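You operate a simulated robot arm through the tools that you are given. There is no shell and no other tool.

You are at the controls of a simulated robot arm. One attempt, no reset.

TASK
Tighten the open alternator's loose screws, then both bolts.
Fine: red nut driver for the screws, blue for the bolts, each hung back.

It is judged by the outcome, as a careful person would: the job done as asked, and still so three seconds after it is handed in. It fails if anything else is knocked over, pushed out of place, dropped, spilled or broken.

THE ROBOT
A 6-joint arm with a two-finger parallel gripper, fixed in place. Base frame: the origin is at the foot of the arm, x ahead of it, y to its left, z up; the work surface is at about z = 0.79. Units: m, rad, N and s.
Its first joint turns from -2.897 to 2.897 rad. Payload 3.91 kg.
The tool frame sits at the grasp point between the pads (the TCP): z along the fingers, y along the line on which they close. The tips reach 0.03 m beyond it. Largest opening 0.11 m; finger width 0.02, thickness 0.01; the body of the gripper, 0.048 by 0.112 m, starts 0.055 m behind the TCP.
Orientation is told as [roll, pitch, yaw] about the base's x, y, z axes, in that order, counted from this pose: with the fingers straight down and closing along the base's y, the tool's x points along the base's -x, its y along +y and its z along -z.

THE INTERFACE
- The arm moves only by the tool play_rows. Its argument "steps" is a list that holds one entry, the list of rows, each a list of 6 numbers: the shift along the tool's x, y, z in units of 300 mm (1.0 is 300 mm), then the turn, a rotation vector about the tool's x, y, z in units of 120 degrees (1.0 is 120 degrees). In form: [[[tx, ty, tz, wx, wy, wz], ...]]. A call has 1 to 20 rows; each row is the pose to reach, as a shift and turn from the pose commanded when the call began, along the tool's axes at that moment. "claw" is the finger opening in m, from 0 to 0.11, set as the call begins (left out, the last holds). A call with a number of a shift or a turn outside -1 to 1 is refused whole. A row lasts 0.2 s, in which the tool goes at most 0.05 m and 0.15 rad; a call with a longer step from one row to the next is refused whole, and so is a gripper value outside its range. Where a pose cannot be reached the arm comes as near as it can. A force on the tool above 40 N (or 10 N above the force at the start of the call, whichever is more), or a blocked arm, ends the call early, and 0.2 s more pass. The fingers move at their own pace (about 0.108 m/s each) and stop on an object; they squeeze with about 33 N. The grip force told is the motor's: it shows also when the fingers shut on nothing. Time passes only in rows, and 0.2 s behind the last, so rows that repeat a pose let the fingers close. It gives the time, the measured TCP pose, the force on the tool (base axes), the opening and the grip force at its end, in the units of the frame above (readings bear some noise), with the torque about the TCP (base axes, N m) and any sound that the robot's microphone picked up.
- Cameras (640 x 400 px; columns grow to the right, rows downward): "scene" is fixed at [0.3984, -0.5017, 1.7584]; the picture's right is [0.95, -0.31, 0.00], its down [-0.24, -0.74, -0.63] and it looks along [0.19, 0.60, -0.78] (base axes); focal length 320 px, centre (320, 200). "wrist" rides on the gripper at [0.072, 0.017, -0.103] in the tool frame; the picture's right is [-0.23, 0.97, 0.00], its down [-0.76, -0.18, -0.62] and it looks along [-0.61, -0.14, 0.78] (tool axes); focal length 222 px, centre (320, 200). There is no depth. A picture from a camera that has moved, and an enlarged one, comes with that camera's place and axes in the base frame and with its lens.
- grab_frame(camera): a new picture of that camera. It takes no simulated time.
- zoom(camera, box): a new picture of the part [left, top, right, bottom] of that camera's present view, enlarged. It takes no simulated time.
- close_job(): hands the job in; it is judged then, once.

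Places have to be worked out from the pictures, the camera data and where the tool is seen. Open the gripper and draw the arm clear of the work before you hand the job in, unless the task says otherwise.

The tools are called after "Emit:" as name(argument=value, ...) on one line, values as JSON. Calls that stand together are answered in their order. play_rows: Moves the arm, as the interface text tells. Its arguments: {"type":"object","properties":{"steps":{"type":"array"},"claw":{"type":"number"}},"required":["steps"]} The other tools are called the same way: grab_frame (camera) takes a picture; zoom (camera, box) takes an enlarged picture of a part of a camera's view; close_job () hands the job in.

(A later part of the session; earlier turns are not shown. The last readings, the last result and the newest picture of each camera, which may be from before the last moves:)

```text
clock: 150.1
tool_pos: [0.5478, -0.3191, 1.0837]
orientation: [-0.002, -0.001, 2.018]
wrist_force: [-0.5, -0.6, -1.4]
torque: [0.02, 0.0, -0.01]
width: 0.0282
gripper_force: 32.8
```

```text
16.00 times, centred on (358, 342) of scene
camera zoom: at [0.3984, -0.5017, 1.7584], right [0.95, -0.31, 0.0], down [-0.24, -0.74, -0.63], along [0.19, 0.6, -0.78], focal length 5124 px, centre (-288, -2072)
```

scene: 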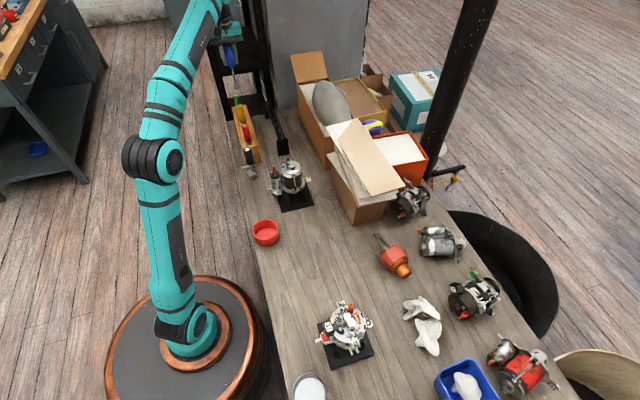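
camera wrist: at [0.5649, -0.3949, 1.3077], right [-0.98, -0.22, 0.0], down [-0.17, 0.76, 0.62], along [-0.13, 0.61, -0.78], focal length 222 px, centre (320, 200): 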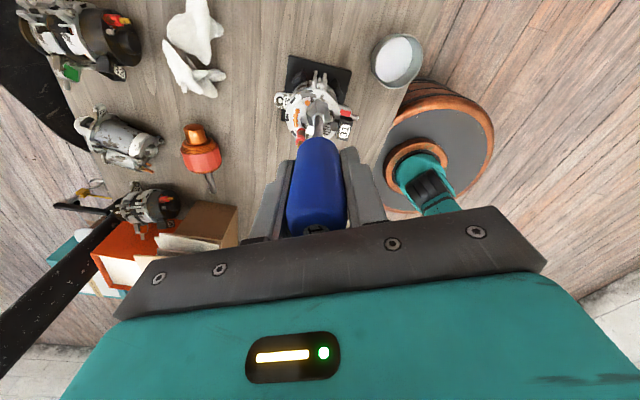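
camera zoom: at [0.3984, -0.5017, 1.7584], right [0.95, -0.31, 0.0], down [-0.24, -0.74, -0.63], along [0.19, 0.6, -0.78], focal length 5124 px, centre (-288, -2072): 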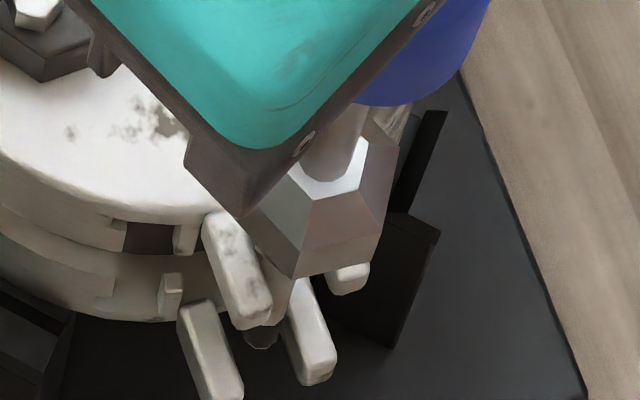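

Scene puts the tip ~1.9 mm too far in +x, the wrist columns ~0; I split the difference (−1.0, +0.3 mm) and lower 8 mm to just above the head.

Emit:
play_rows(steps=[[[-0.0023, 0.0026, 0, 0, 0, 0], [-0.0023, 0.0026, 0.0133, 0, 0, 0], [-0.0023, 0.0026, 0.0267, 0, 0, 0], [-0.0023, 0.0026, 0.0267, 0, 0, 0]]])

Emit:
zoom(camera="wrist", box=[300, 80, 340, 120])

Emit:
zoom(camera="scene", box=[348, 332, 368, 356])

```text
clock: 151.1
tool_pos: [0.5492, -0.3182, 1.0767]
orientation: [-0.002, 0.0, 2.018]
wrist_force: [-0.1, -0.4, -1.0]
torque: [0.0, -0.02, -0.05]
width: 0.0282
gripper_force: 32.8
```

```text
10.00 times, centred on (320, 100) of wrist
camera zoom: at [0.5639, -0.3908, 1.1795], right [-0.98, -0.22, 0.0], down [-0.17, 0.76, 0.62], along [-0.13, 0.61, -0.78], focal length 2221 px, centre (320, 1200)
```

zoom: 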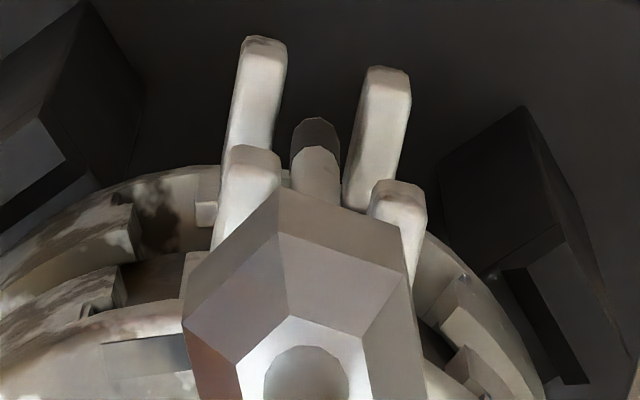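

```text
16.00 times, centred on (358, 344) of scene
camera zoom: at [0.3984, -0.5017, 1.7584], right [0.95, -0.31, 0.0], down [-0.24, -0.74, -0.63], along [0.19, 0.6, -0.78], focal length 5124 px, centre (-288, -2104)
```

zoom: 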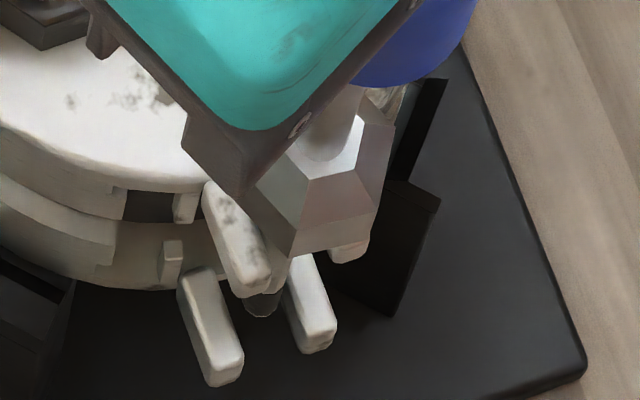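

Scene shows ~2 mm, wrist ~0.6 mm still to go in −x. I shift −1.4 mm and lower 5 mm gently.

Emit:
play_rows(steps=[[[-0.002, 0.0042, 0, 0, 0, 0], [-0.002, 0.0042, 0.0067, 0, 0, 0], [-0.002, 0.0042, 0.0117, 0, 0, 0], [-0.002, 0.0042, 0.0167, 0, 0, 0]]])

Emit:
zoom(camera="wrist", box=[300, 80, 340, 120])

Emit:
zoom(camera="scene", box=[348, 332, 368, 356])

```text
clock: 152.1
tool_pos: [0.5452, -0.3185, 1.0712]
orientation: [-0.001, 0.001, 2.016]
wrist_force: [0.2, 1.2, -1.3]
torque: [0.04, 0.0, 0.0]
width: 0.0281
gripper_force: 32.5
```

```text
10.00 times, centred on (320, 100) of wrist
camera zoom: at [0.5619, -0.3909, 1.1745], right [-0.98, -0.22, 0.0], down [-0.17, 0.76, 0.62], along [-0.13, 0.61, -0.78], focal length 2221 px, centre (320, 1200)
```

zoom: 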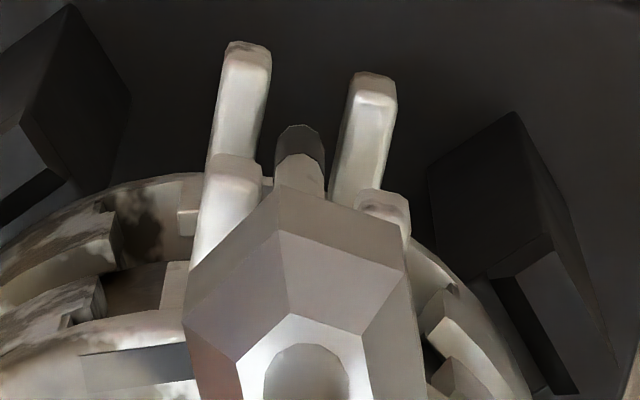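

```text
16.00 times, centred on (358, 344) of scene
camera zoom: at [0.3984, -0.5017, 1.7584], right [0.95, -0.31, 0.0], down [-0.24, -0.74, -0.63], along [0.19, 0.6, -0.78], focal length 5124 px, centre (-288, -2104)
```

zoom: 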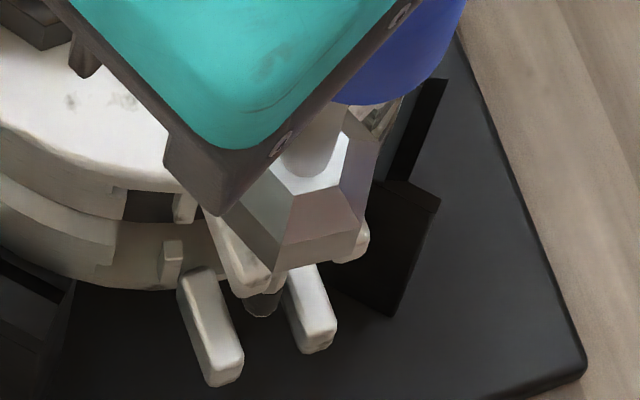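

Scene now shows the tip centred on the bolt, and there is no contact yet at head-top height. I lower 4 mm more in small steps.

Emit:
play_rows(steps=[[[0, 0, 0.0033, 0, 0, 0], [0, 0, 0.0067, 0, 0, 0], [0, 0, 0.01, 0, 0, 0], [0, 0, 0.0133, 0, 0, 0]]])

Emit:
zoom(camera="scene", box=[348, 332, 368, 356])

```text
clock: 153.1
tool_pos: [0.547, -0.319, 1.0659]
orientation: [-0.001, 0.0, 2.02]
wrist_force: [-0.1, 0.1, -0.6]
torque: [0.04, 0.03, -0.02]
width: 0.0282
gripper_force: 32.8
```

```text
16.00 times, centred on (358, 344) of scene
camera zoom: at [0.3984, -0.5017, 1.7584], right [0.95, -0.31, 0.0], down [-0.24, -0.74, -0.63], along [0.19, 0.6, -0.78], focal length 5124 px, centre (-288, -2104)
```

zoom: 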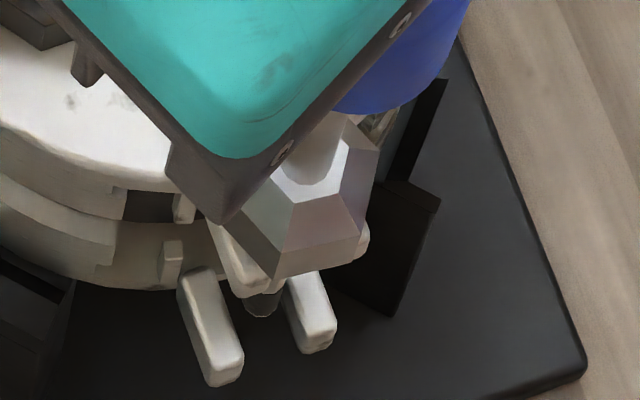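

No force though the tip is ~6 mm below head-top level, so the socket should be around the head. I lower 3 mm more to find the seat.

Emit:
play_rows(steps=[[[0, 0, 0.0033, 0, 0, 0], [0, 0, 0.0067, 0, 0, 0], [0, 0, 0.01, 0, 0, 0]]])

Emit:
zoom(camera="wrist", box=[300, 80, 340, 120])

```text
clock: 153.9
tool_pos: [0.5473, -0.3177, 1.0643]
orientation: [-0.001, 0.0, 2.016]
wrist_force: [0.1, 0.5, -0.8]
torque: [0.01, -0.02, 0.0]
width: 0.028
gripper_force: 33.0
```

```text
10.00 times, centred on (320, 100) of wrist
camera zoom: at [0.5619, -0.39, 1.1674], right [-0.98, -0.22, 0.0], down [-0.17, 0.76, 0.62], along [-0.13, 0.61, -0.78], focal length 2221 px, centre (320, 1200)
```

zoom: 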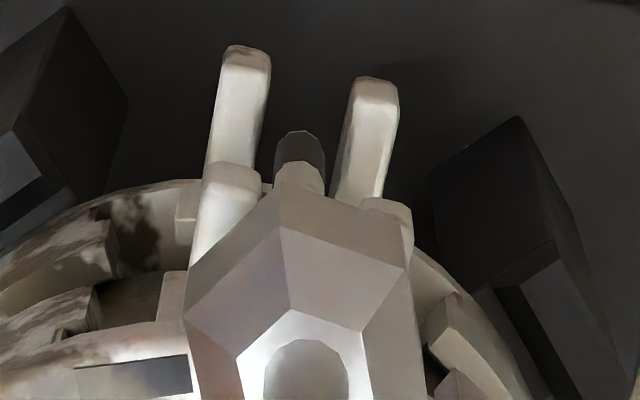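

Still free; depth is ample. I turn 72° clockwise about the tip axis and check the loads.

Emit:
play_rows(steps=[[[-0.0001, -0.0009, 0, 0, 0, 0.0667], [-0.0001, -0.0019, 0, 0, 0, 0.1333], [0, -0.0028, 0, 0, 0, 0.2], [0.0003, -0.0038, 0, 0, 0, 0.2667], [0.0007, -0.0046, 0, 0, 0, 0.3333], [0.0012, -0.0054, 0, 0, 0, 0.4], [0.0019, -0.0061, 0, 0, 0, 0.4667], [0.0026, -0.0068, 0, 0, 0, 0.5333], [0.0034, -0.0073, 0, 0, 0, 0.6]]])

Emit:
zoom(camera="wrist", box=[300, 80, 340, 120])

Emit:
zoom(camera="scene", box=[348, 332, 368, 356])

```text
clock: 155.9
tool_pos: [0.5495, -0.3183, 1.0643]
orientation: [-0.002, -0.002, 0.758]
wrist_force: [4.9, 1.1, -2.2]
torque: [0.1, -0.7, 0.03]
width: 0.0279
gripper_force: 33.1
```

```text
10.00 times, centred on (320, 100) of wrist
camera zoom: at [0.4852, -0.3559, 1.1678], right [-0.51, 0.86, 0.0], down [0.67, 0.39, 0.62], along [0.54, 0.32, -0.78], focal length 2221 px, centre (320, 1200)
```

zoom: 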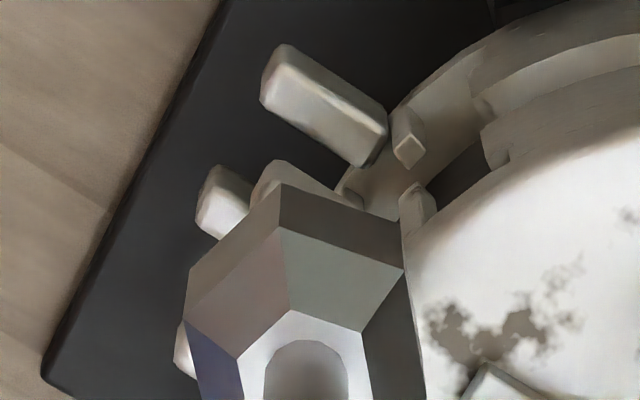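

```text
16.00 times, centred on (358, 344) of scene
camera zoom: at [0.3984, -0.5017, 1.7584], right [0.95, -0.31, 0.0], down [-0.24, -0.74, -0.63], along [0.19, 0.6, -0.78], focal length 5124 px, centre (-288, -2104)
```

zoom: 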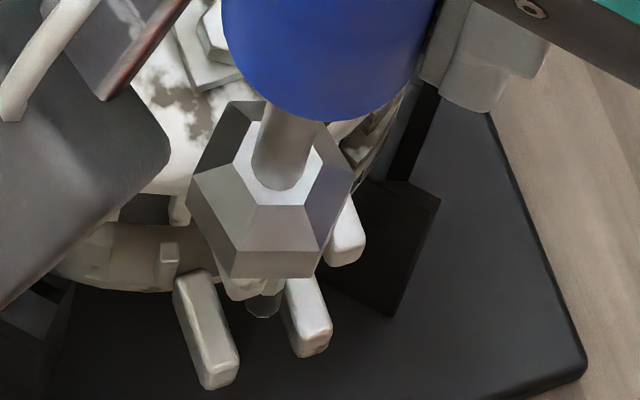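

Side force of ~5 N and the tip drifting from the bolt axis mean my rotation centre is off. I lift 25 mm and re-measure before going on.

Emit:
play_rows(steps=[[[0, 0, -0.0167, 0, 0, 0], [0, 0, -0.05, 0, 0, 0], [0, 0, -0.0833, 0, 0, 0], [0, 0, -0.0833, 0, 0, 0]]])

Emit:
zoom(camera="scene", box=[348, 332, 368, 356])

Emit:
zoom(camera="wrist", box=[300, 75, 340, 115])

Emit:
zoom(camera="wrist", box=[240, 60, 400, 240])

```text
clock: 156.9
tool_pos: [0.5496, -0.3189, 1.088]
orientation: [-0.001, -0.003, 0.761]
wrist_force: [0.0, -0.2, -0.8]
torque: [0.02, 0.01, 0.03]
width: 0.0281
gripper_force: 33.0
```

```text
16.00 times, centred on (358, 344) of scene
camera zoom: at [0.3984, -0.5017, 1.7584], right [0.95, -0.31, 0.0], down [-0.24, -0.74, -0.63], along [0.19, 0.6, -0.78], focal length 5124 px, centre (-288, -2104)
```

zoom: 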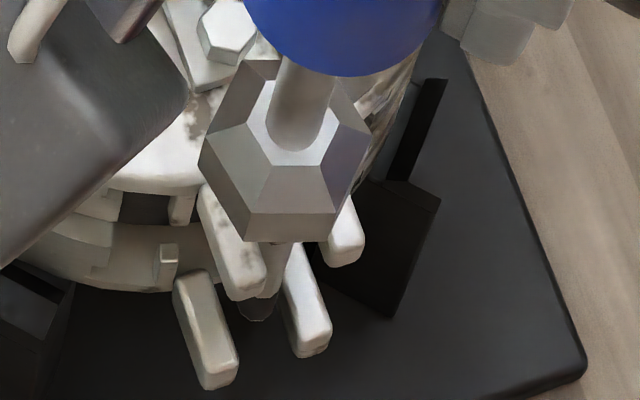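

```text
10.00 times, centred on (320, 95) of wrist
camera zoom: at [0.485, -0.3569, 1.1921], right [-0.51, 0.86, 0.0], down [0.67, 0.4, 0.62], along [0.54, 0.32, -0.78], focal length 2221 px, centre (320, 1250)
```

zoom: 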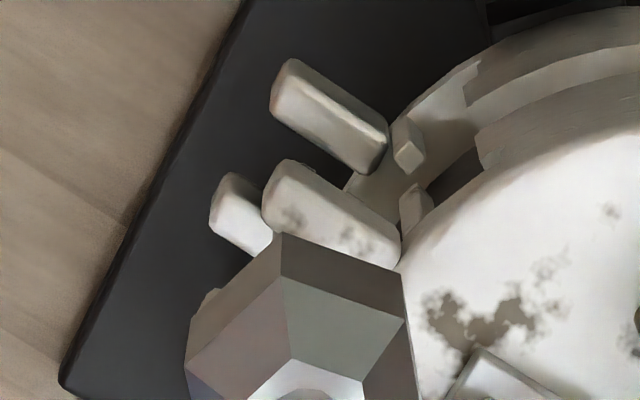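

```text
2.22 times, centred on (320, 150) of wrist
camera zoom: at [0.485, -0.3569, 1.1921], right [-0.51, 0.86, 0.0], down [0.67, 0.4, 0.62], along [0.54, 0.32, -0.78], focal length 494 px, centre (320, 311)
```

zoom: 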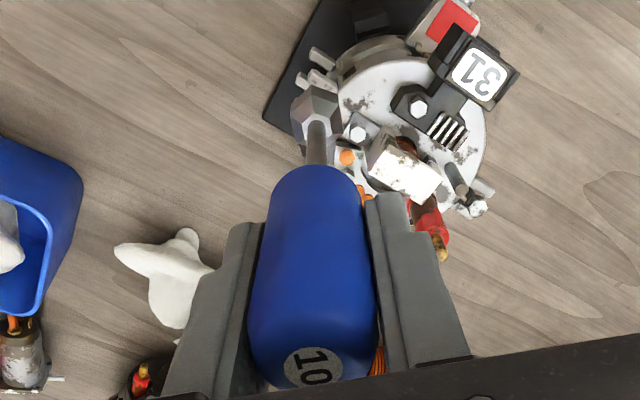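

The alternator body shifted under 1 mm from that side load, so I must align better. With the blue tip ~124 mm below TCP and 4 mm along tool x, the tip is now ~3.4 mm short in +x; I shift it over the bolt and turn to yaw 55.4° to match the hex.

Emit:
play_rows(steps=[[[-0.0045, -0.002, 0, 0, 0, -0.05], [-0.0089, -0.0043, 0, 0, 0, -0.098], [-0.0089, -0.0043, 0, 0, 0, -0.098]]])

Emit:
zoom(camera="scene", box=[348, 332, 368, 356])

Emit:
zoom(camera="wrist", box=[300, 75, 340, 115])

```text
clock: 157.7
tool_pos: [0.5522, -0.3177, 1.0875]
orientation: [0.0, -0.002, 0.967]
wrist_force: [0.8, 0.0, -2.0]
torque: [0.01, 0.03, -0.03]
width: 0.0279
gripper_force: 33.1
```

```text
16.00 times, centred on (358, 344) of scene
camera zoom: at [0.3984, -0.5017, 1.7584], right [0.95, -0.31, 0.0], down [-0.24, -0.74, -0.63], along [0.19, 0.6, -0.78], focal length 5124 px, centre (-288, -2104)
```

zoom: 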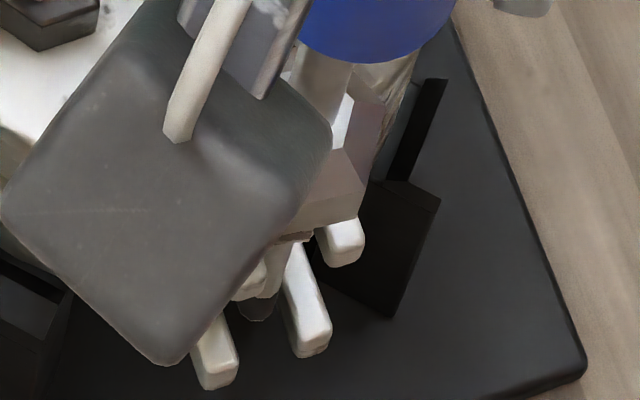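

```text
10.00 times, centred on (320, 95) of wrist
camera zoom: at [0.4961, -0.3677, 1.1925], right [-0.67, 0.74, 0.0], down [0.58, 0.53, 0.62], along [0.46, 0.42, -0.78], focal length 2221 px, centre (320, 1250)
```

zoom: 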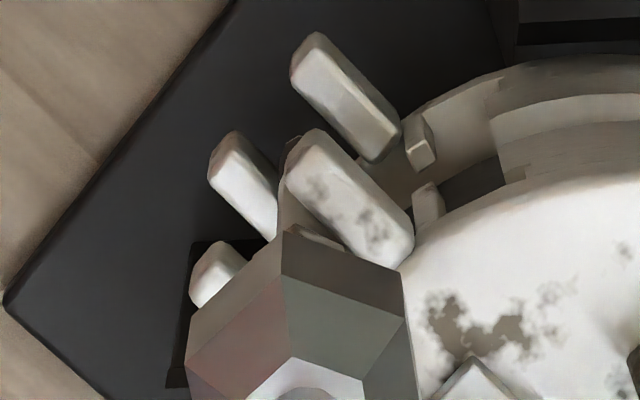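

The wrist housing blocks the scene view here. I turn 60° clockwise (hex-equivalent) about the tip to yaw −4.6°, where the scene view is open.

Emit:
play_rows(steps=[[[0.0002, -0.0017, 0, 0, 0, 0.0625], [0.0007, -0.0034, 0, 0, 0, 0.125], [0.0014, -0.005, 0, 0, 0, 0.1875], [0.0023, -0.0065, 0, 0, 0, 0.25], [0.0034, -0.0078, 0, 0, 0, 0.3125], [0.0046, -0.0091, 0, 0, 0, 0.375], [0.006, -0.0101, 0, 0, 0, 0.4375], [0.0075, -0.011, 0, 0, 0, 0.5], [0.0075, -0.011, 0, 0, 0, 0.5]]])

Emit:
zoom(camera="scene", box=[348, 332, 368, 356])

Emit:
zoom(camera="wrist", box=[300, 75, 340, 115])

```text
clock: 159.7
tool_pos: [0.5536, -0.3207, 1.0878]
orientation: [-0.001, 0.0, -0.083]
wrist_force: [-0.2, -0.1, -1.6]
torque: [0.01, 0.0, -0.02]
width: 0.028
gripper_force: 33.0
```

```text
16.00 times, centred on (358, 344) of scene
camera zoom: at [0.3984, -0.5017, 1.7584], right [0.95, -0.31, 0.0], down [-0.24, -0.74, -0.63], along [0.19, 0.6, -0.78], focal length 5124 px, centre (-288, -2104)
```

zoom: 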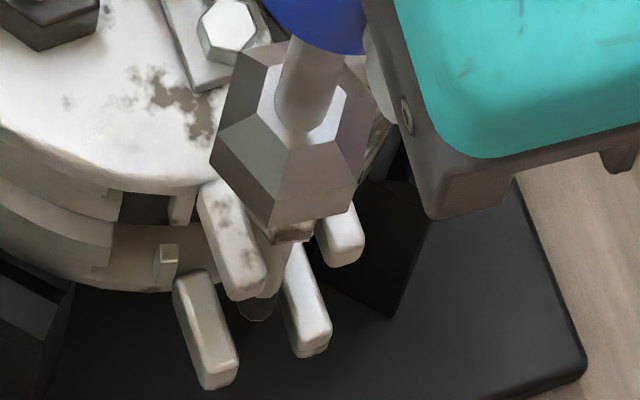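

```text
10.00 times, centred on (320, 95) of wrist
camera zoom: at [0.4824, -0.2981, 1.192], right [0.31, 0.95, 0.0], down [0.74, -0.24, 0.62], along [0.59, -0.19, -0.78], focal length 2221 px, centre (320, 1250)
```

zoom: 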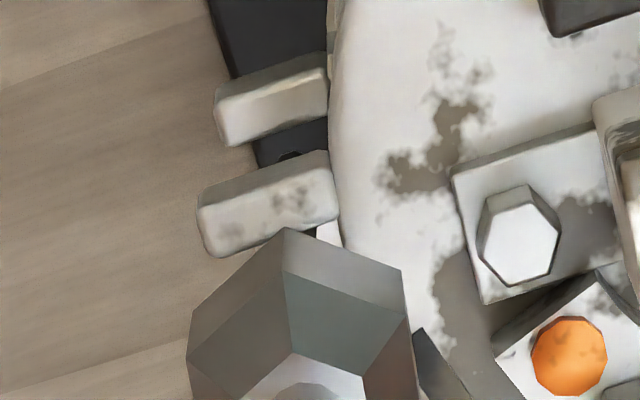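

Now both heads are visible: the tip should go (+1.2, −1.6) mm to be over the bolt. I shift and lower 14 mm for a closer look.

Emit:
play_rows(steps=[[[-0.0044, -0.005, 0, 0, 0, 0], [-0.0044, -0.005, 0.0233, 0, 0, 0], [-0.0044, -0.005, 0.0467, 0, 0, 0], [-0.0044, -0.005, 0.0467, 0, 0, 0]]])

Emit:
zoom(camera="scene", box=[348, 332, 368, 356])

Emit:
zoom(camera="wrist", box=[300, 75, 340, 115])

```text
clock: 160.7
tool_pos: [0.5536, -0.3233, 1.0751]
orientation: [0.0, 0.0, -0.083]
wrist_force: [0.0, -1.0, -0.4]
torque: [0.02, 0.01, 0.02]
width: 0.0283
gripper_force: 32.9
```

```text
16.00 times, centred on (358, 344) of scene
camera zoom: at [0.3984, -0.5017, 1.7584], right [0.95, -0.31, 0.0], down [-0.24, -0.74, -0.63], along [0.19, 0.6, -0.78], focal length 5124 px, centre (-288, -2104)
```

zoom: 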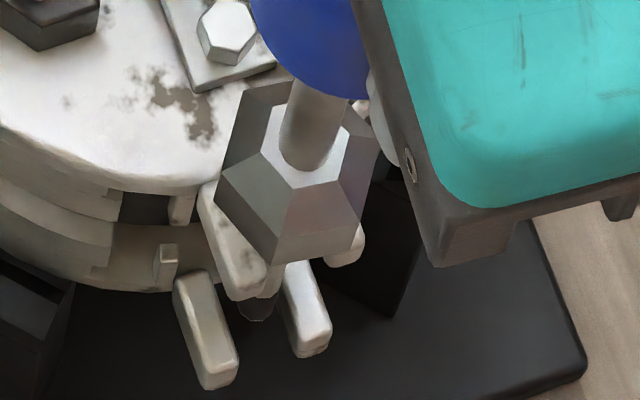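

```text
10.00 times, centred on (320, 95) of wrist
camera zoom: at [0.4831, -0.3005, 1.1798], right [0.31, 0.95, 0.0], down [0.74, -0.24, 0.62], along [0.59, -0.19, -0.78], focal length 2221 px, centre (320, 1250)
```

zoom: 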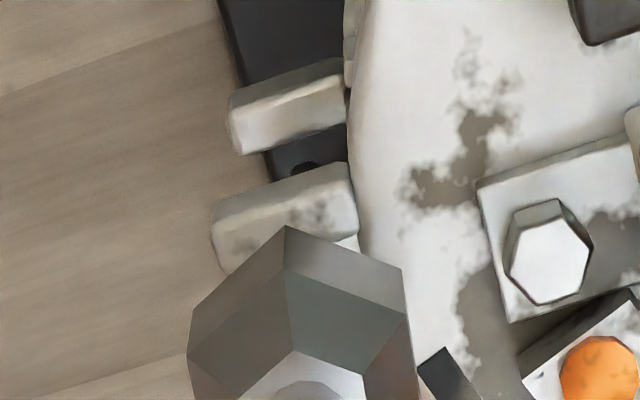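

Close: the tip needs about (+0.8, +0.4) mm more. I trim that and lower 9 mm to the expected contact height.

Emit:
play_rows(steps=[[[-0.0026, 0.0016, 0, 0, 0, 0], [-0.0026, 0.0016, 0.0133, 0, 0, 0], [-0.0026, 0.0016, 0.0233, 0, 0, 0], [-0.0026, 0.0016, 0.03, 0, 0, 0]]])

Emit:
zoom(camera="scene", box=[348, 332, 368, 356])

Emit:
zoom(camera="wrist", box=[300, 75, 340, 115])

```text
clock: 161.7
tool_pos: [0.5554, -0.3222, 1.0648]
orientation: [0.003, 0.002, -0.08]
wrist_force: [0.1, -0.8, -1.8]
torque: [0.02, -0.03, 0.01]
width: 0.0282
gripper_force: 32.9
```

```text
16.00 times, centred on (358, 344) of scene
camera zoom: at [0.3984, -0.5017, 1.7584], right [0.95, -0.31, 0.0], down [-0.24, -0.74, -0.63], along [0.19, 0.6, -0.78], focal length 5124 px, centre (-288, -2104)
```

zoom: 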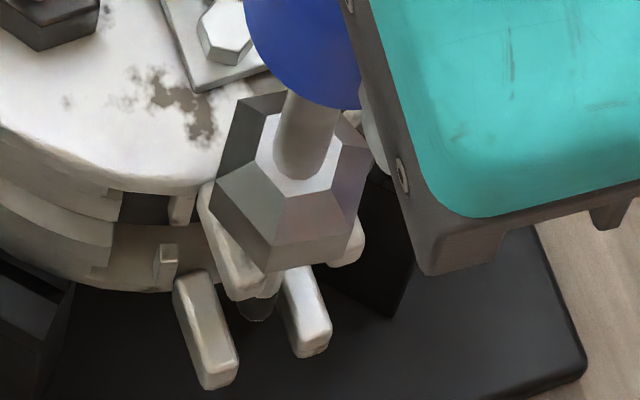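

```text
10.00 times, centred on (320, 95) of wrist
camera zoom: at [0.4839, -0.299, 1.1691], right [0.31, 0.95, 0.0], down [0.74, -0.24, 0.62], along [0.59, -0.19, -0.78], focal length 2221 px, centre (320, 1250)
```

zoom: 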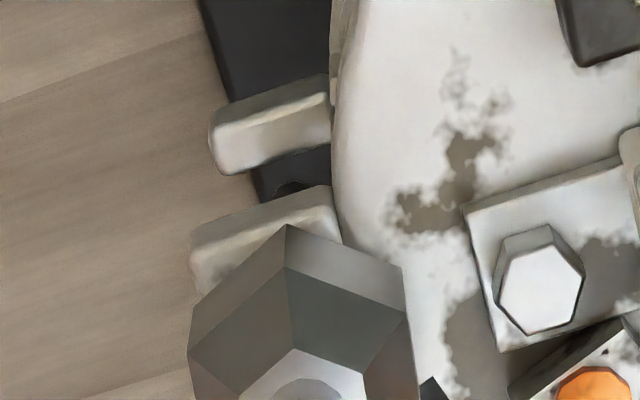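

The arm overshot in +y (≈1.4 mm by both views). I lift 2 mm, shift −1.4 mm in y and look again before lowering.

Emit:
play_rows(steps=[[[0, 0, -0.0067, 0, 0, 0], [0.0006, -0.0047, -0.0067, 0, 0, 0], [0.0006, -0.0047, -0.0067, 0, 0, 0], [0.0006, -0.0047, 0, 0, 0, 0]]])

Emit:
zoom(camera="scene", box=[348, 332, 368, 356])

Emit:
zoom(camera="wrist", box=[300, 75, 340, 115])

```text
clock: 162.7
tool_pos: [0.5552, -0.3237, 1.065]
orientation: [0.001, 0.0, -0.083]
wrist_force: [0.6, -0.1, -0.9]
torque: [-0.03, 0.0, 0.01]
width: 0.0282
gripper_force: 32.8
```

```text
16.00 times, centred on (358, 344) of scene
camera zoom: at [0.3984, -0.5017, 1.7584], right [0.95, -0.31, 0.0], down [-0.24, -0.74, -0.63], along [0.19, 0.6, -0.78], focal length 5124 px, centre (-288, -2104)
```

zoom: 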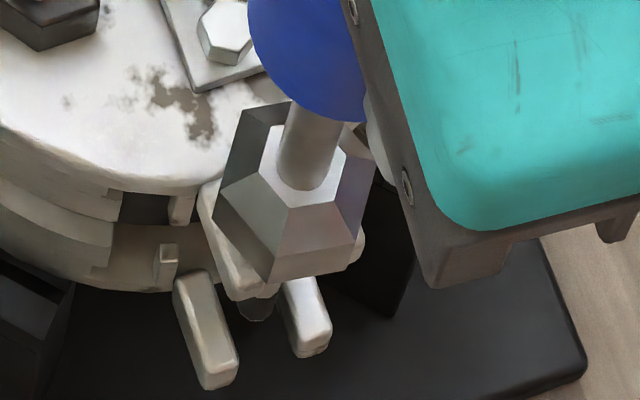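

```text
10.00 times, centred on (320, 95) of wrist
camera zoom: at [0.4839, -0.3005, 1.1692], right [0.31, 0.95, 0.0], down [0.74, -0.24, 0.62], along [0.59, -0.19, -0.78], focal length 2221 px, centre (320, 1250)
```

zoom: 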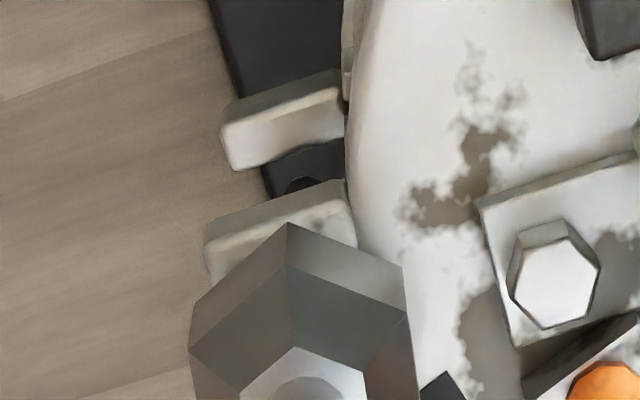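

Now aligned within ~0.5 mm in both views. I lower 6 mm in 1 mm steps.

Emit:
play_rows(steps=[[[0, 0, 0.0033, 0, 0, 0], [0, 0, 0.0067, 0, 0, 0], [0, 0, 0.01, 0, 0, 0], [0, 0, 0.0133, 0, 0, 0], [0, 0, 0.0167, 0, 0, 0], [0, 0, 0.02, 0, 0, 0]]])

Emit:
zoom(camera="scene", box=[348, 332, 368, 356])

Emit:
zoom(camera="wrist", box=[300, 75, 340, 115])

```text
clock: 164.1
tool_pos: [0.5537, -0.3243, 1.0623]
orientation: [0.0, -0.004, -0.082]
wrist_force: [0.2, 0.1, 24.8]
torque: [0.4, 0.16, 0.0]
width: 0.0281
gripper_force: 32.7
```

```text
16.00 times, centred on (358, 344) of scene
camera zoom: at [0.3984, -0.5017, 1.7584], right [0.95, -0.31, 0.0], down [-0.24, -0.74, -0.63], along [0.19, 0.6, -0.78], focal length 5124 px, centre (-288, -2104)
```

zoom: 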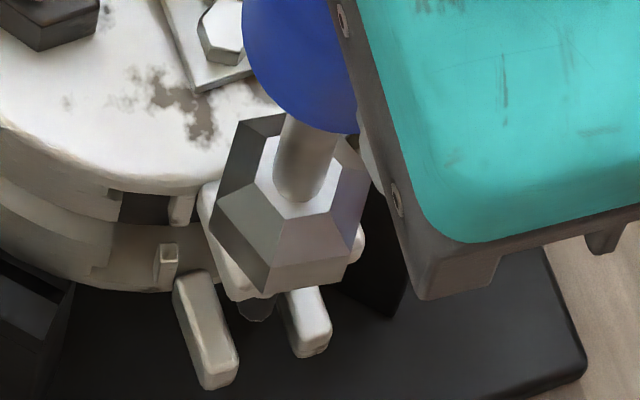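

```text
10.00 times, centred on (320, 95) of wrist
camera zoom: at [0.4829, -0.3005, 1.1653], right [0.31, 0.95, 0.0], down [0.74, -0.24, 0.63], along [0.6, -0.19, -0.78], focal length 2221 px, centre (320, 1250)
```

zoom: 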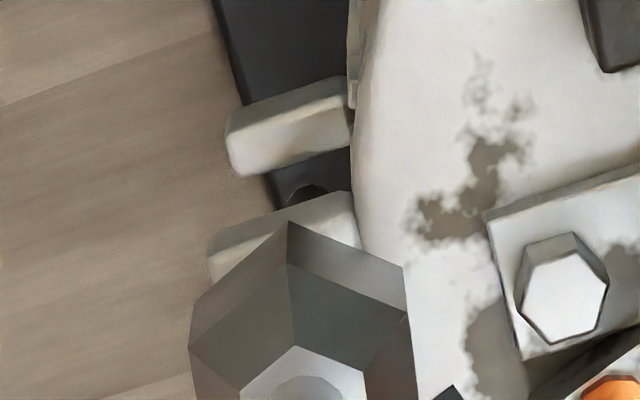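

25 N contact at head-top height: still not lined up. I lift 25 mm and step 20 mm aside in +x so the wrist camera can see the bolt head itself.

Emit:
play_rows(steps=[[[0, 0, -0.0167, 0, 0, 0], [0, 0, -0.05, 0, 0, 0], [-0.033, 0.0028, -0.0833, 0, 0, 0], [-0.0664, 0.0055, -0.0833, 0, 0, 0], [-0.0664, 0.0055, -0.0833, 0, 0, 0]]])

Emit:
zoom(camera="wrist", box=[300, 65, 340, 115])

Emit:
zoom(camera="scene", box=[348, 330, 372, 354])

```text
clock: 165.3
tool_pos: [0.5781, -0.3251, 1.085]
orientation: [-0.001, -0.001, -0.081]
wrist_force: [0.8, 0.5, -1.1]
torque: [0.02, -0.01, -0.01]
width: 0.0279
gripper_force: 33.3
```

```text
8.00 times, centred on (320, 90) of wrist
camera zoom: at [0.5065, -0.3016, 1.1878], right [0.31, 0.95, 0.0], down [0.74, -0.24, 0.62], along [0.59, -0.19, -0.78], focal length 1777 px, centre (320, 1080)
```

zoom: 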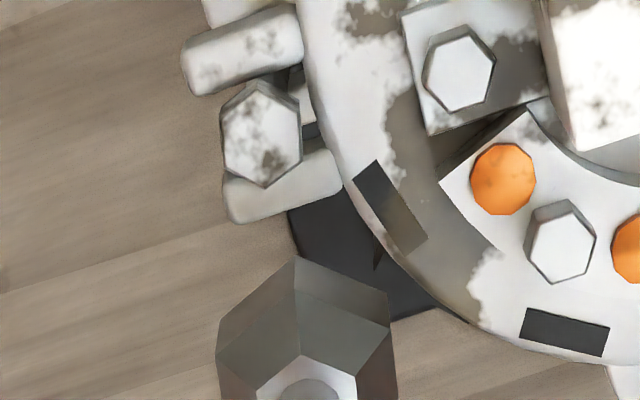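

```text
16.00 times, centred on (360, 342) of scene
camera zoom: at [0.3984, -0.5017, 1.7584], right [0.95, -0.31, 0.0], down [-0.24, -0.74, -0.63], along [0.19, 0.6, -0.78], focal length 5124 px, centre (-320, -2072)
```

zoom: 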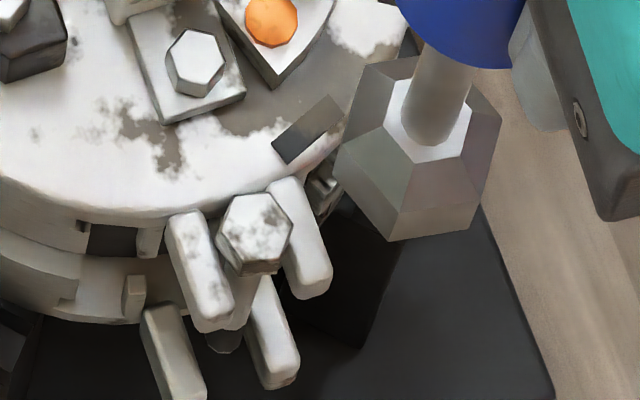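

Now the bolt head is plainly visible: it is 22 mm away in −x, 1.6 mm in +y, and its hex is ~8° clockwise of the socket. I move over it with that turn, staying at this height.

Emit:
play_rows(steps=[[[0.035, -0.0013, 0, 0, 0, 0.0333], [0.0735, -0.0027, 0, 0, 0, 0.0667], [0.0735, -0.0027, 0, 0, 0, 0.0667], [0.0735, -0.0027, 0.0333, 0, 0, 0.0667], [0.0735, -0.0027, 0.0333, 0, 0, 0.0667]]])

Emit:
zoom(camera="scene", box=[348, 330, 372, 354])

Emit:
zoom(camera="wrist", box=[300, 65, 340, 115])

```text
clock: 166.5
tool_pos: [0.5543, -0.3232, 1.0747]
orientation: [-0.002, 0.001, -0.221]
wrist_force: [0.6, -0.2, -0.6]
torque: [0.03, 0.0, 0.03]
width: 0.0282
gripper_force: 33.0
```

```text
16.00 times, centred on (360, 342) of scene
camera zoom: at [0.3984, -0.5017, 1.7584], right [0.95, -0.31, 0.0], down [-0.24, -0.74, -0.63], along [0.19, 0.6, -0.78], focal length 5124 px, centre (-320, -2072)
```

zoom: 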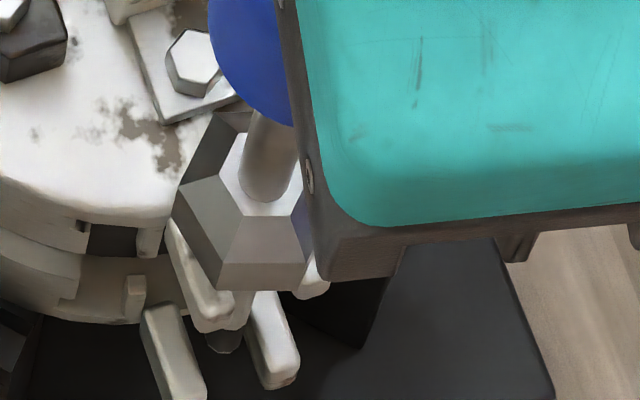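

```text
8.00 times, centred on (320, 90) of wrist
camera zoom: at [0.4864, -0.2901, 1.1781], right [0.44, 0.9, 0.0], down [0.7, -0.34, 0.62], along [0.56, -0.27, -0.78], focal length 1777 px, centre (320, 1080)
```

zoom: 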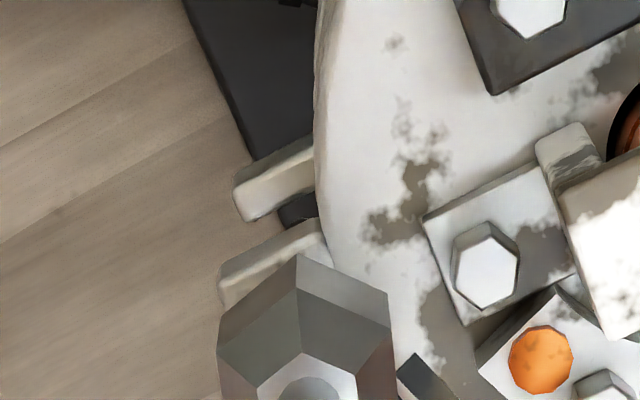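

Scene shows the tip ~1.2 mm short in +x. I nudge +1.1 mm and lower 7 mm for another look.

Emit:
play_rows(steps=[[[-0.0037, 0, 0.008, 0, 0, 0], [-0.0037, 0, 0.0167, 0, 0, 0], [-0.0037, 0, 0.0233, 0, 0, 0], [-0.0037, 0, 0.0233, 0, 0, 0]]])

Emit:
zoom(camera="scene", box=[348, 330, 372, 354])

Emit:
zoom(camera="wrist", box=[300, 65, 340, 115])

```text
clock: 167.5
tool_pos: [0.5551, -0.3234, 1.0675]
orientation: [0.003, 0.0, -0.221]
wrist_force: [0.1, -1.0, -1.4]
torque: [0.03, -0.02, -0.02]
width: 0.028
gripper_force: 33.2
```

```text
16.00 times, centred on (360, 342) of scene
camera zoom: at [0.3984, -0.5017, 1.7584], right [0.95, -0.31, 0.0], down [-0.24, -0.74, -0.63], along [0.19, 0.6, -0.78], focal length 5124 px, centre (-320, -2072)
```

zoom: 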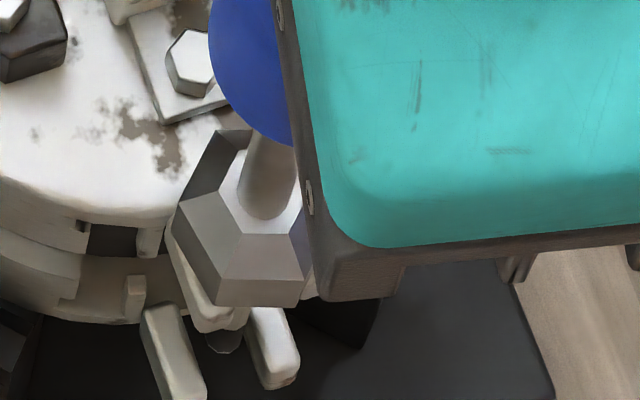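

```text
8.00 times, centred on (320, 90) of wrist
camera zoom: at [0.4868, -0.2908, 1.1715], right [0.43, 0.9, 0.0], down [0.7, -0.34, 0.62], along [0.56, -0.27, -0.78], focal length 1777 px, centre (320, 1080)
```

zoom: 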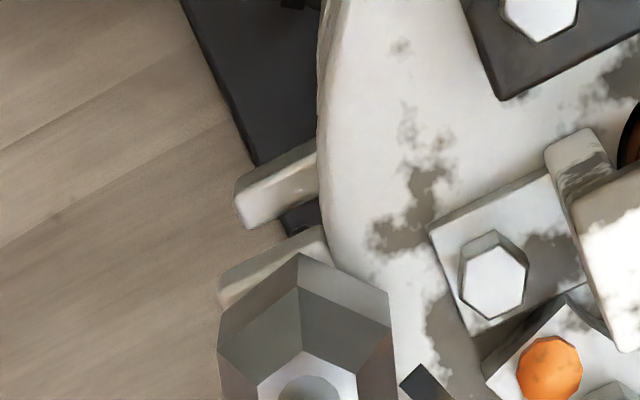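

Still ~1.1 mm short in x (small moves stick). I command +1.6 mm at this height and check.

Emit:
play_rows(steps=[[[-0.0026, 0.0006, 0, 0, 0, 0], [-0.0052, 0.0012, 0, 0, 0, 0], [-0.0052, 0.0012, 0, 0, 0, 0]]])

Emit:
zoom(camera="scene", box=[348, 330, 372, 354])

Emit:
zoom(camera="wrist", box=[300, 65, 340, 115])

```text
clock: 168.3
tool_pos: [0.5557, -0.3227, 1.0665]
orientation: [0.001, 0.001, -0.223]
wrist_force: [-0.4, 0.3, -0.9]
torque: [-0.02, 0.0, 0.0]
width: 0.0278
gripper_force: 32.7
```

```text
16.00 times, centred on (360, 342) of scene
camera zoom: at [0.3984, -0.5017, 1.7584], right [0.95, -0.31, 0.0], down [-0.24, -0.74, -0.63], along [0.19, 0.6, -0.78], focal length 5124 px, centre (-320, -2072)
```

zoom: 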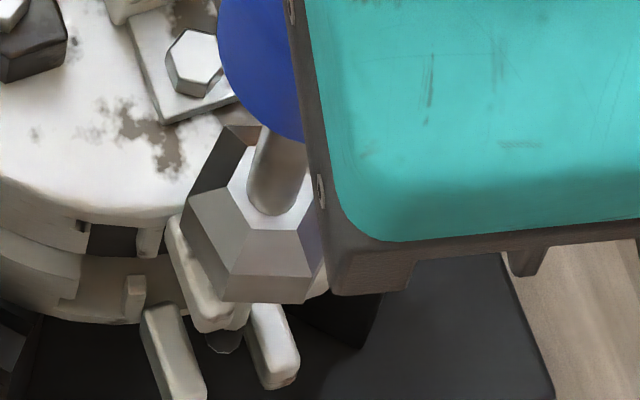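

```text
8.00 times, centred on (320, 90) of wrist
camera zoom: at [0.4884, -0.2906, 1.1714], right [0.43, 0.9, 0.0], down [0.7, -0.34, 0.62], along [0.56, -0.27, -0.78], focal length 1777 px, centre (320, 1080)
```

zoom: 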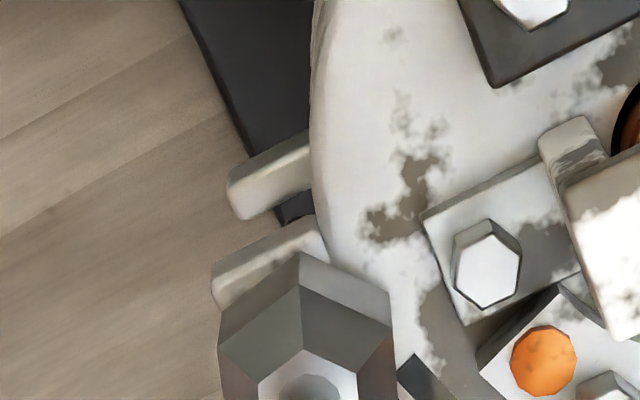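

Scene now shows the tip on the bolt axis within ~0.3 mm. I lower 5 mm in 1 mm steps.

Emit:
play_rows(steps=[[[0, 0, 0.0033, 0, 0, 0], [0, 0, 0.0067, 0, 0, 0], [0, 0, 0.01, 0, 0, 0], [0, 0, 0.0133, 0, 0, 0], [0, 0, 0.0167, 0, 0, 0]]])

Emit:
zoom(camera="scene", box=[348, 330, 372, 354])

```text
clock: 169.5
tool_pos: [0.5552, -0.323, 1.0644]
orientation: [0.001, -0.004, -0.218]
wrist_force: [1.2, -1.8, 25.4]
torque: [-0.45, 0.24, 0.14]
width: 0.0279
gripper_force: 33.1
```

```text
16.00 times, centred on (360, 342) of scene
camera zoom: at [0.3984, -0.5017, 1.7584], right [0.95, -0.31, 0.0], down [-0.24, -0.74, -0.63], along [0.19, 0.6, -0.78], focal length 5124 px, centre (-320, -2072)
```

zoom: 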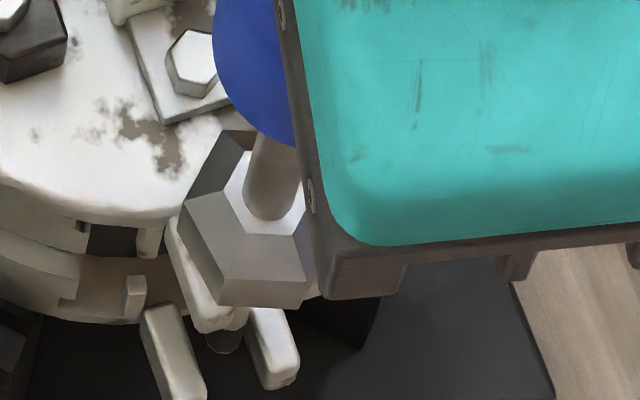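

Laterally it is within 0.3 mm, so the hex angle must be off. I lift 2 mm, rotate 5° counter-clockwise about the tip, and lower again.

Emit:
play_rows(steps=[[[0, 0, -0.0083, 0, 0, 0], [0.0001, 0.0013, -0.0083, 0, 0, -0.042], [0.0001, 0.0013, -0.0033, 0, 0, -0.042], [0.0001, 0.0013, 0, 0, 0, -0.042]]])

```text
clock: 170.5
tool_pos: [0.5554, -0.322, 1.0636]
orientation: [0.0, -0.003, -0.132]
wrist_force: [2.4, -4.2, 25.5]
torque: [-0.6, 0.01, 0.19]
width: 0.0275
gripper_force: 33.1
```

Still on top. I lift 15 mm and step aside again to measure the head and socket angles precisely in one view.

Emit:
play_rows(steps=[[[0, 0, -0.0167, 0, 0, 0], [0, 0, -0.05, 0, 0, 0], [-0.033, 0.004, -0.05, 0, 0, 0], [-0.066, 0.0088, -0.05, 0, 0, 0], [-0.066, 0.0088, -0.05, 0, 0, 0]]])

Emit:
zoom(camera="wrist", box=[302, 68, 332, 98])

Emit:
zoom(camera="wrist", box=[304, 88, 334, 118])

Emit:
zoom(camera="scene", box=[348, 330, 372, 354])

Emit:
zoom(camera="wrist", box=[240, 60, 400, 240])

```text
clock: 171.7
tool_pos: [0.5762, -0.3228, 1.0776]
orientation: [0.003, 0.001, -0.132]
wrist_force: [0.2, 0.2, -1.5]
torque: [0.04, 0.01, 0.0]
width: 0.0281
gripper_force: 33.0
```

```text
13.33 times, centred on (317, 83) of wrist
camera zoom: at [0.506, -0.2964, 1.182], right [0.35, 0.94, 0.0], down [0.73, -0.28, 0.62], along [0.58, -0.22, -0.78], focal length 2962 px, centre (360, 1760)
```

zoom: 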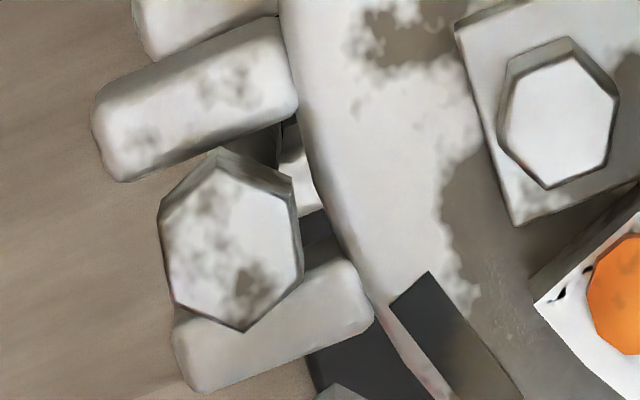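

```text
13.33 times, centred on (319, 103) of wrist
camera zoom: at [0.506, -0.2964, 1.182], right [0.35, 0.94, 0.0], down [0.73, -0.28, 0.62], along [0.58, -0.22, -0.78], focal length 2962 px, centre (333, 1493)
```

zoom: 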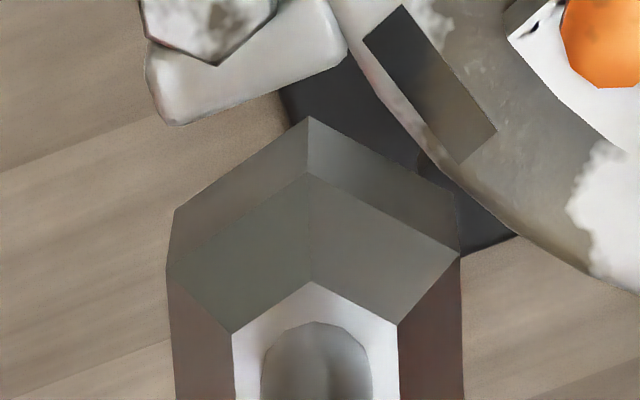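

```text
16.00 times, centred on (360, 342) of scene
camera zoom: at [0.3984, -0.5017, 1.7584], right [0.95, -0.31, 0.0], down [-0.24, -0.74, -0.63], along [0.19, 0.6, -0.78], focal length 5124 px, centre (-320, -2072)
```

zoom: 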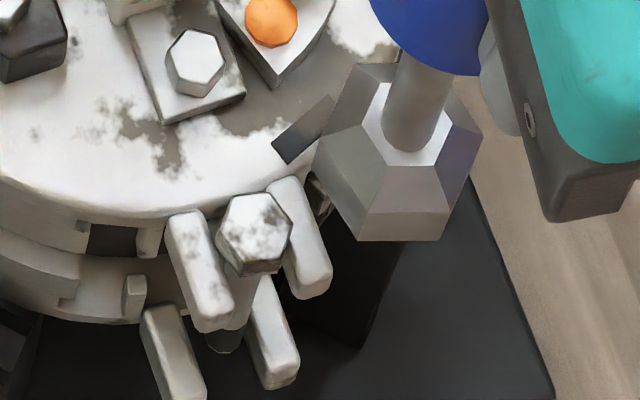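

```text
2.22 times, centred on (320, 150) of wrist
camera zoom: at [0.506, -0.2964, 1.182], right [0.35, 0.94, 0.0], down [0.73, -0.28, 0.62], along [0.58, -0.22, -0.78], focal length 494 px, centre (320, 311)
```

zoom: 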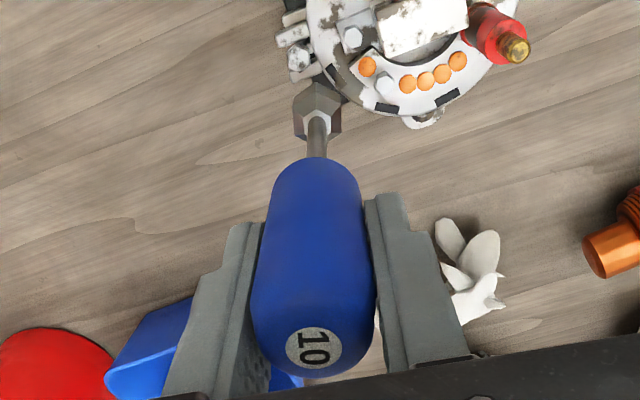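

Triangulating tip and prongs shows the tip is now 134 mm below TCP, so those contacts were the socket seated on the fork prongs (z≈0.931) with the head fully inside — it was engaged all along. I go back over the bolt and lower to just above the prongs.

Emit:
play_rows(steps=[[[0.036, -0.0065, 0, 0, 0, 0], [0.0723, -0.013, 0, 0, 0, 0], [0.0723, -0.013, 0, 0, 0, 0], [0.0723, -0.013, 0.015, 0, 0, 0], [0.0723, -0.013, 0.025, 0, 0, 0], [0.0723, -0.013, 0.035, 0, 0, 0], [0.0723, -0.013, 0.0383, 0, 0, 0]]])

Emit:
zoom(camera="scene", box=[348, 330, 372, 354])

Emit:
zoom(camera="wrist", box=[304, 88, 334, 118])

```text
clock: 173.3
tool_pos: [0.5532, -0.3242, 1.0665]
orientation: [0.001, 0.002, -0.135]
wrist_force: [0.5, 0.7, -1.1]
torque: [-0.01, -0.01, -0.01]
width: 0.0278
gripper_force: 32.8
```

```text
16.00 times, centred on (360, 342) of scene
camera zoom: at [0.3984, -0.5017, 1.7584], right [0.95, -0.31, 0.0], down [-0.24, -0.74, -0.63], along [0.19, 0.6, -0.78], focal length 5124 px, centre (-320, -2072)
```

zoom: 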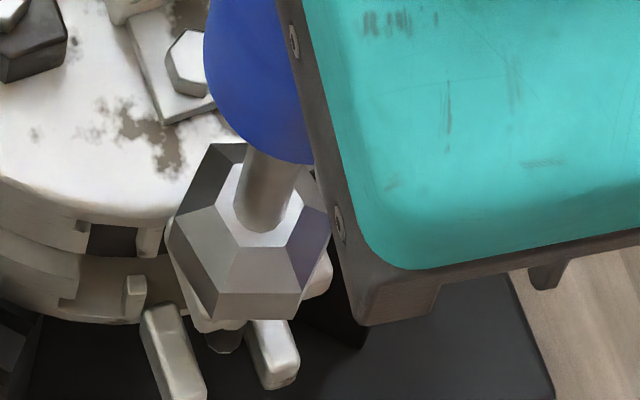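

```text
13.33 times, centred on (319, 103) of wrist
camera zoom: at [0.4832, -0.2975, 1.1696], right [0.35, 0.94, 0.0], down [0.73, -0.28, 0.62], along [0.58, -0.22, -0.78], focal length 2962 px, centre (333, 1493)
```

zoom: 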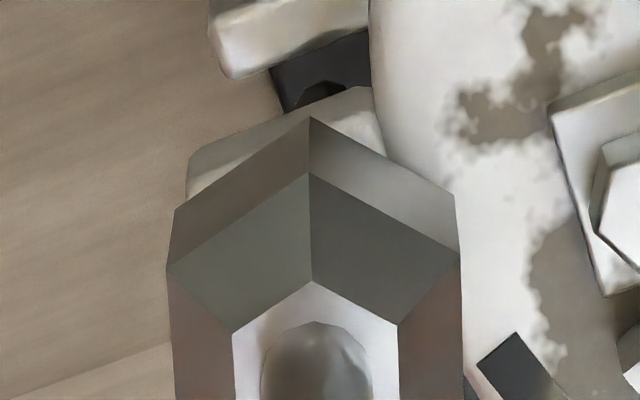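

No force with 8 mm of the head inside the socket, and centred within 0.5 mm. I turn 120° clockwise about the tip axis.

Emit:
play_rows(steps=[[[0.0004, -0.0021, 0, 0, 0, 0.0667], [0.0011, -0.0041, 0, 0, 0, 0.1333], [0.002, -0.006, 0, 0, 0, 0.2], [0.0032, -0.0077, 0, 0, 0, 0.2667], [0.0046, -0.0092, 0, 0, 0, 0.3333], [0.0062, -0.0106, 0, 0, 0, 0.4], [0.008, -0.0117, 0, 0, 0, 0.4667], [0.01, -0.0125, 0, 0, 0, 0.5333], [0.012, -0.0131, 0, 0, 0, 0.6], [0.0141, -0.0134, 0, 0, 0, 0.6667], [0.0162, -0.0134, 0, 0, 0, 0.7333], [0.0182, -0.013, 0, 0, 0, 0.8], [0.0203, -0.0124, 0, 0, 0, 0.8667], [0.0222, -0.0116, 0, 0, 0, 0.9333], [0.024, -0.0105, 0, 0, 0, 1.0]]])

Emit:
zoom(camera="wrist", box=[304, 88, 334, 118])

Emit:
zoom(camera="scene", box=[348, 330, 372, 354])

```text
clock: 176.5
tool_pos: [0.5462, -0.3251, 1.0661]
orientation: [0.0, 0.002, -2.229]
wrist_force: [0.5, -0.2, -0.4]
torque: [0.05, -0.01, -0.01]
width: 0.0277
gripper_force: 33.3
```

```text
13.33 times, centred on (319, 103) of wrist
camera zoom: at [0.6034, -0.2791, 1.17], right [0.63, -0.78, 0.0], down [-0.61, -0.49, 0.62], along [-0.48, -0.39, -0.78], focal length 2962 px, centre (333, 1493)
```

zoom: 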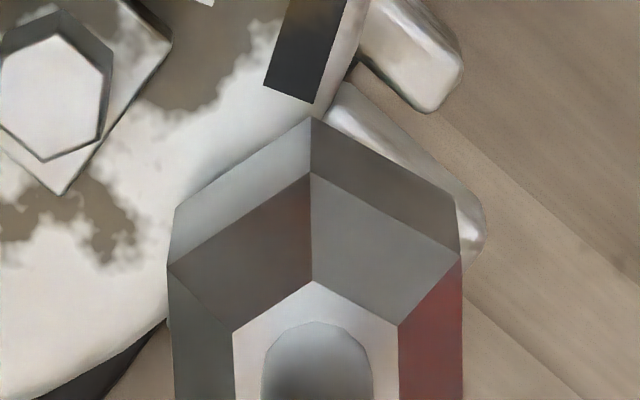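

```text
16.00 times, centred on (360, 342) of scene
camera zoom: at [0.3984, -0.5017, 1.7584], right [0.95, -0.31, 0.0], down [-0.24, -0.74, -0.63], along [0.19, 0.6, -0.78], focal length 5124 px, centre (-320, -2072)
```

zoom: 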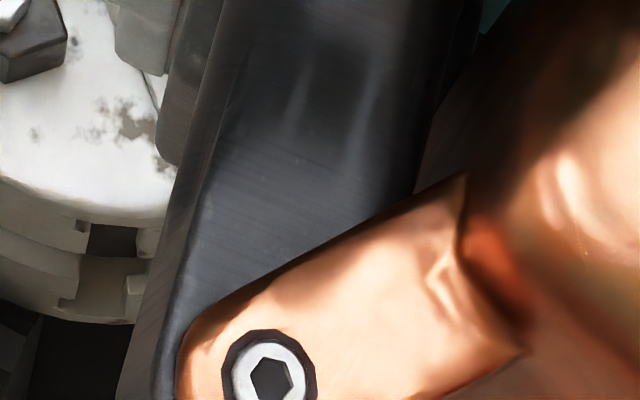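

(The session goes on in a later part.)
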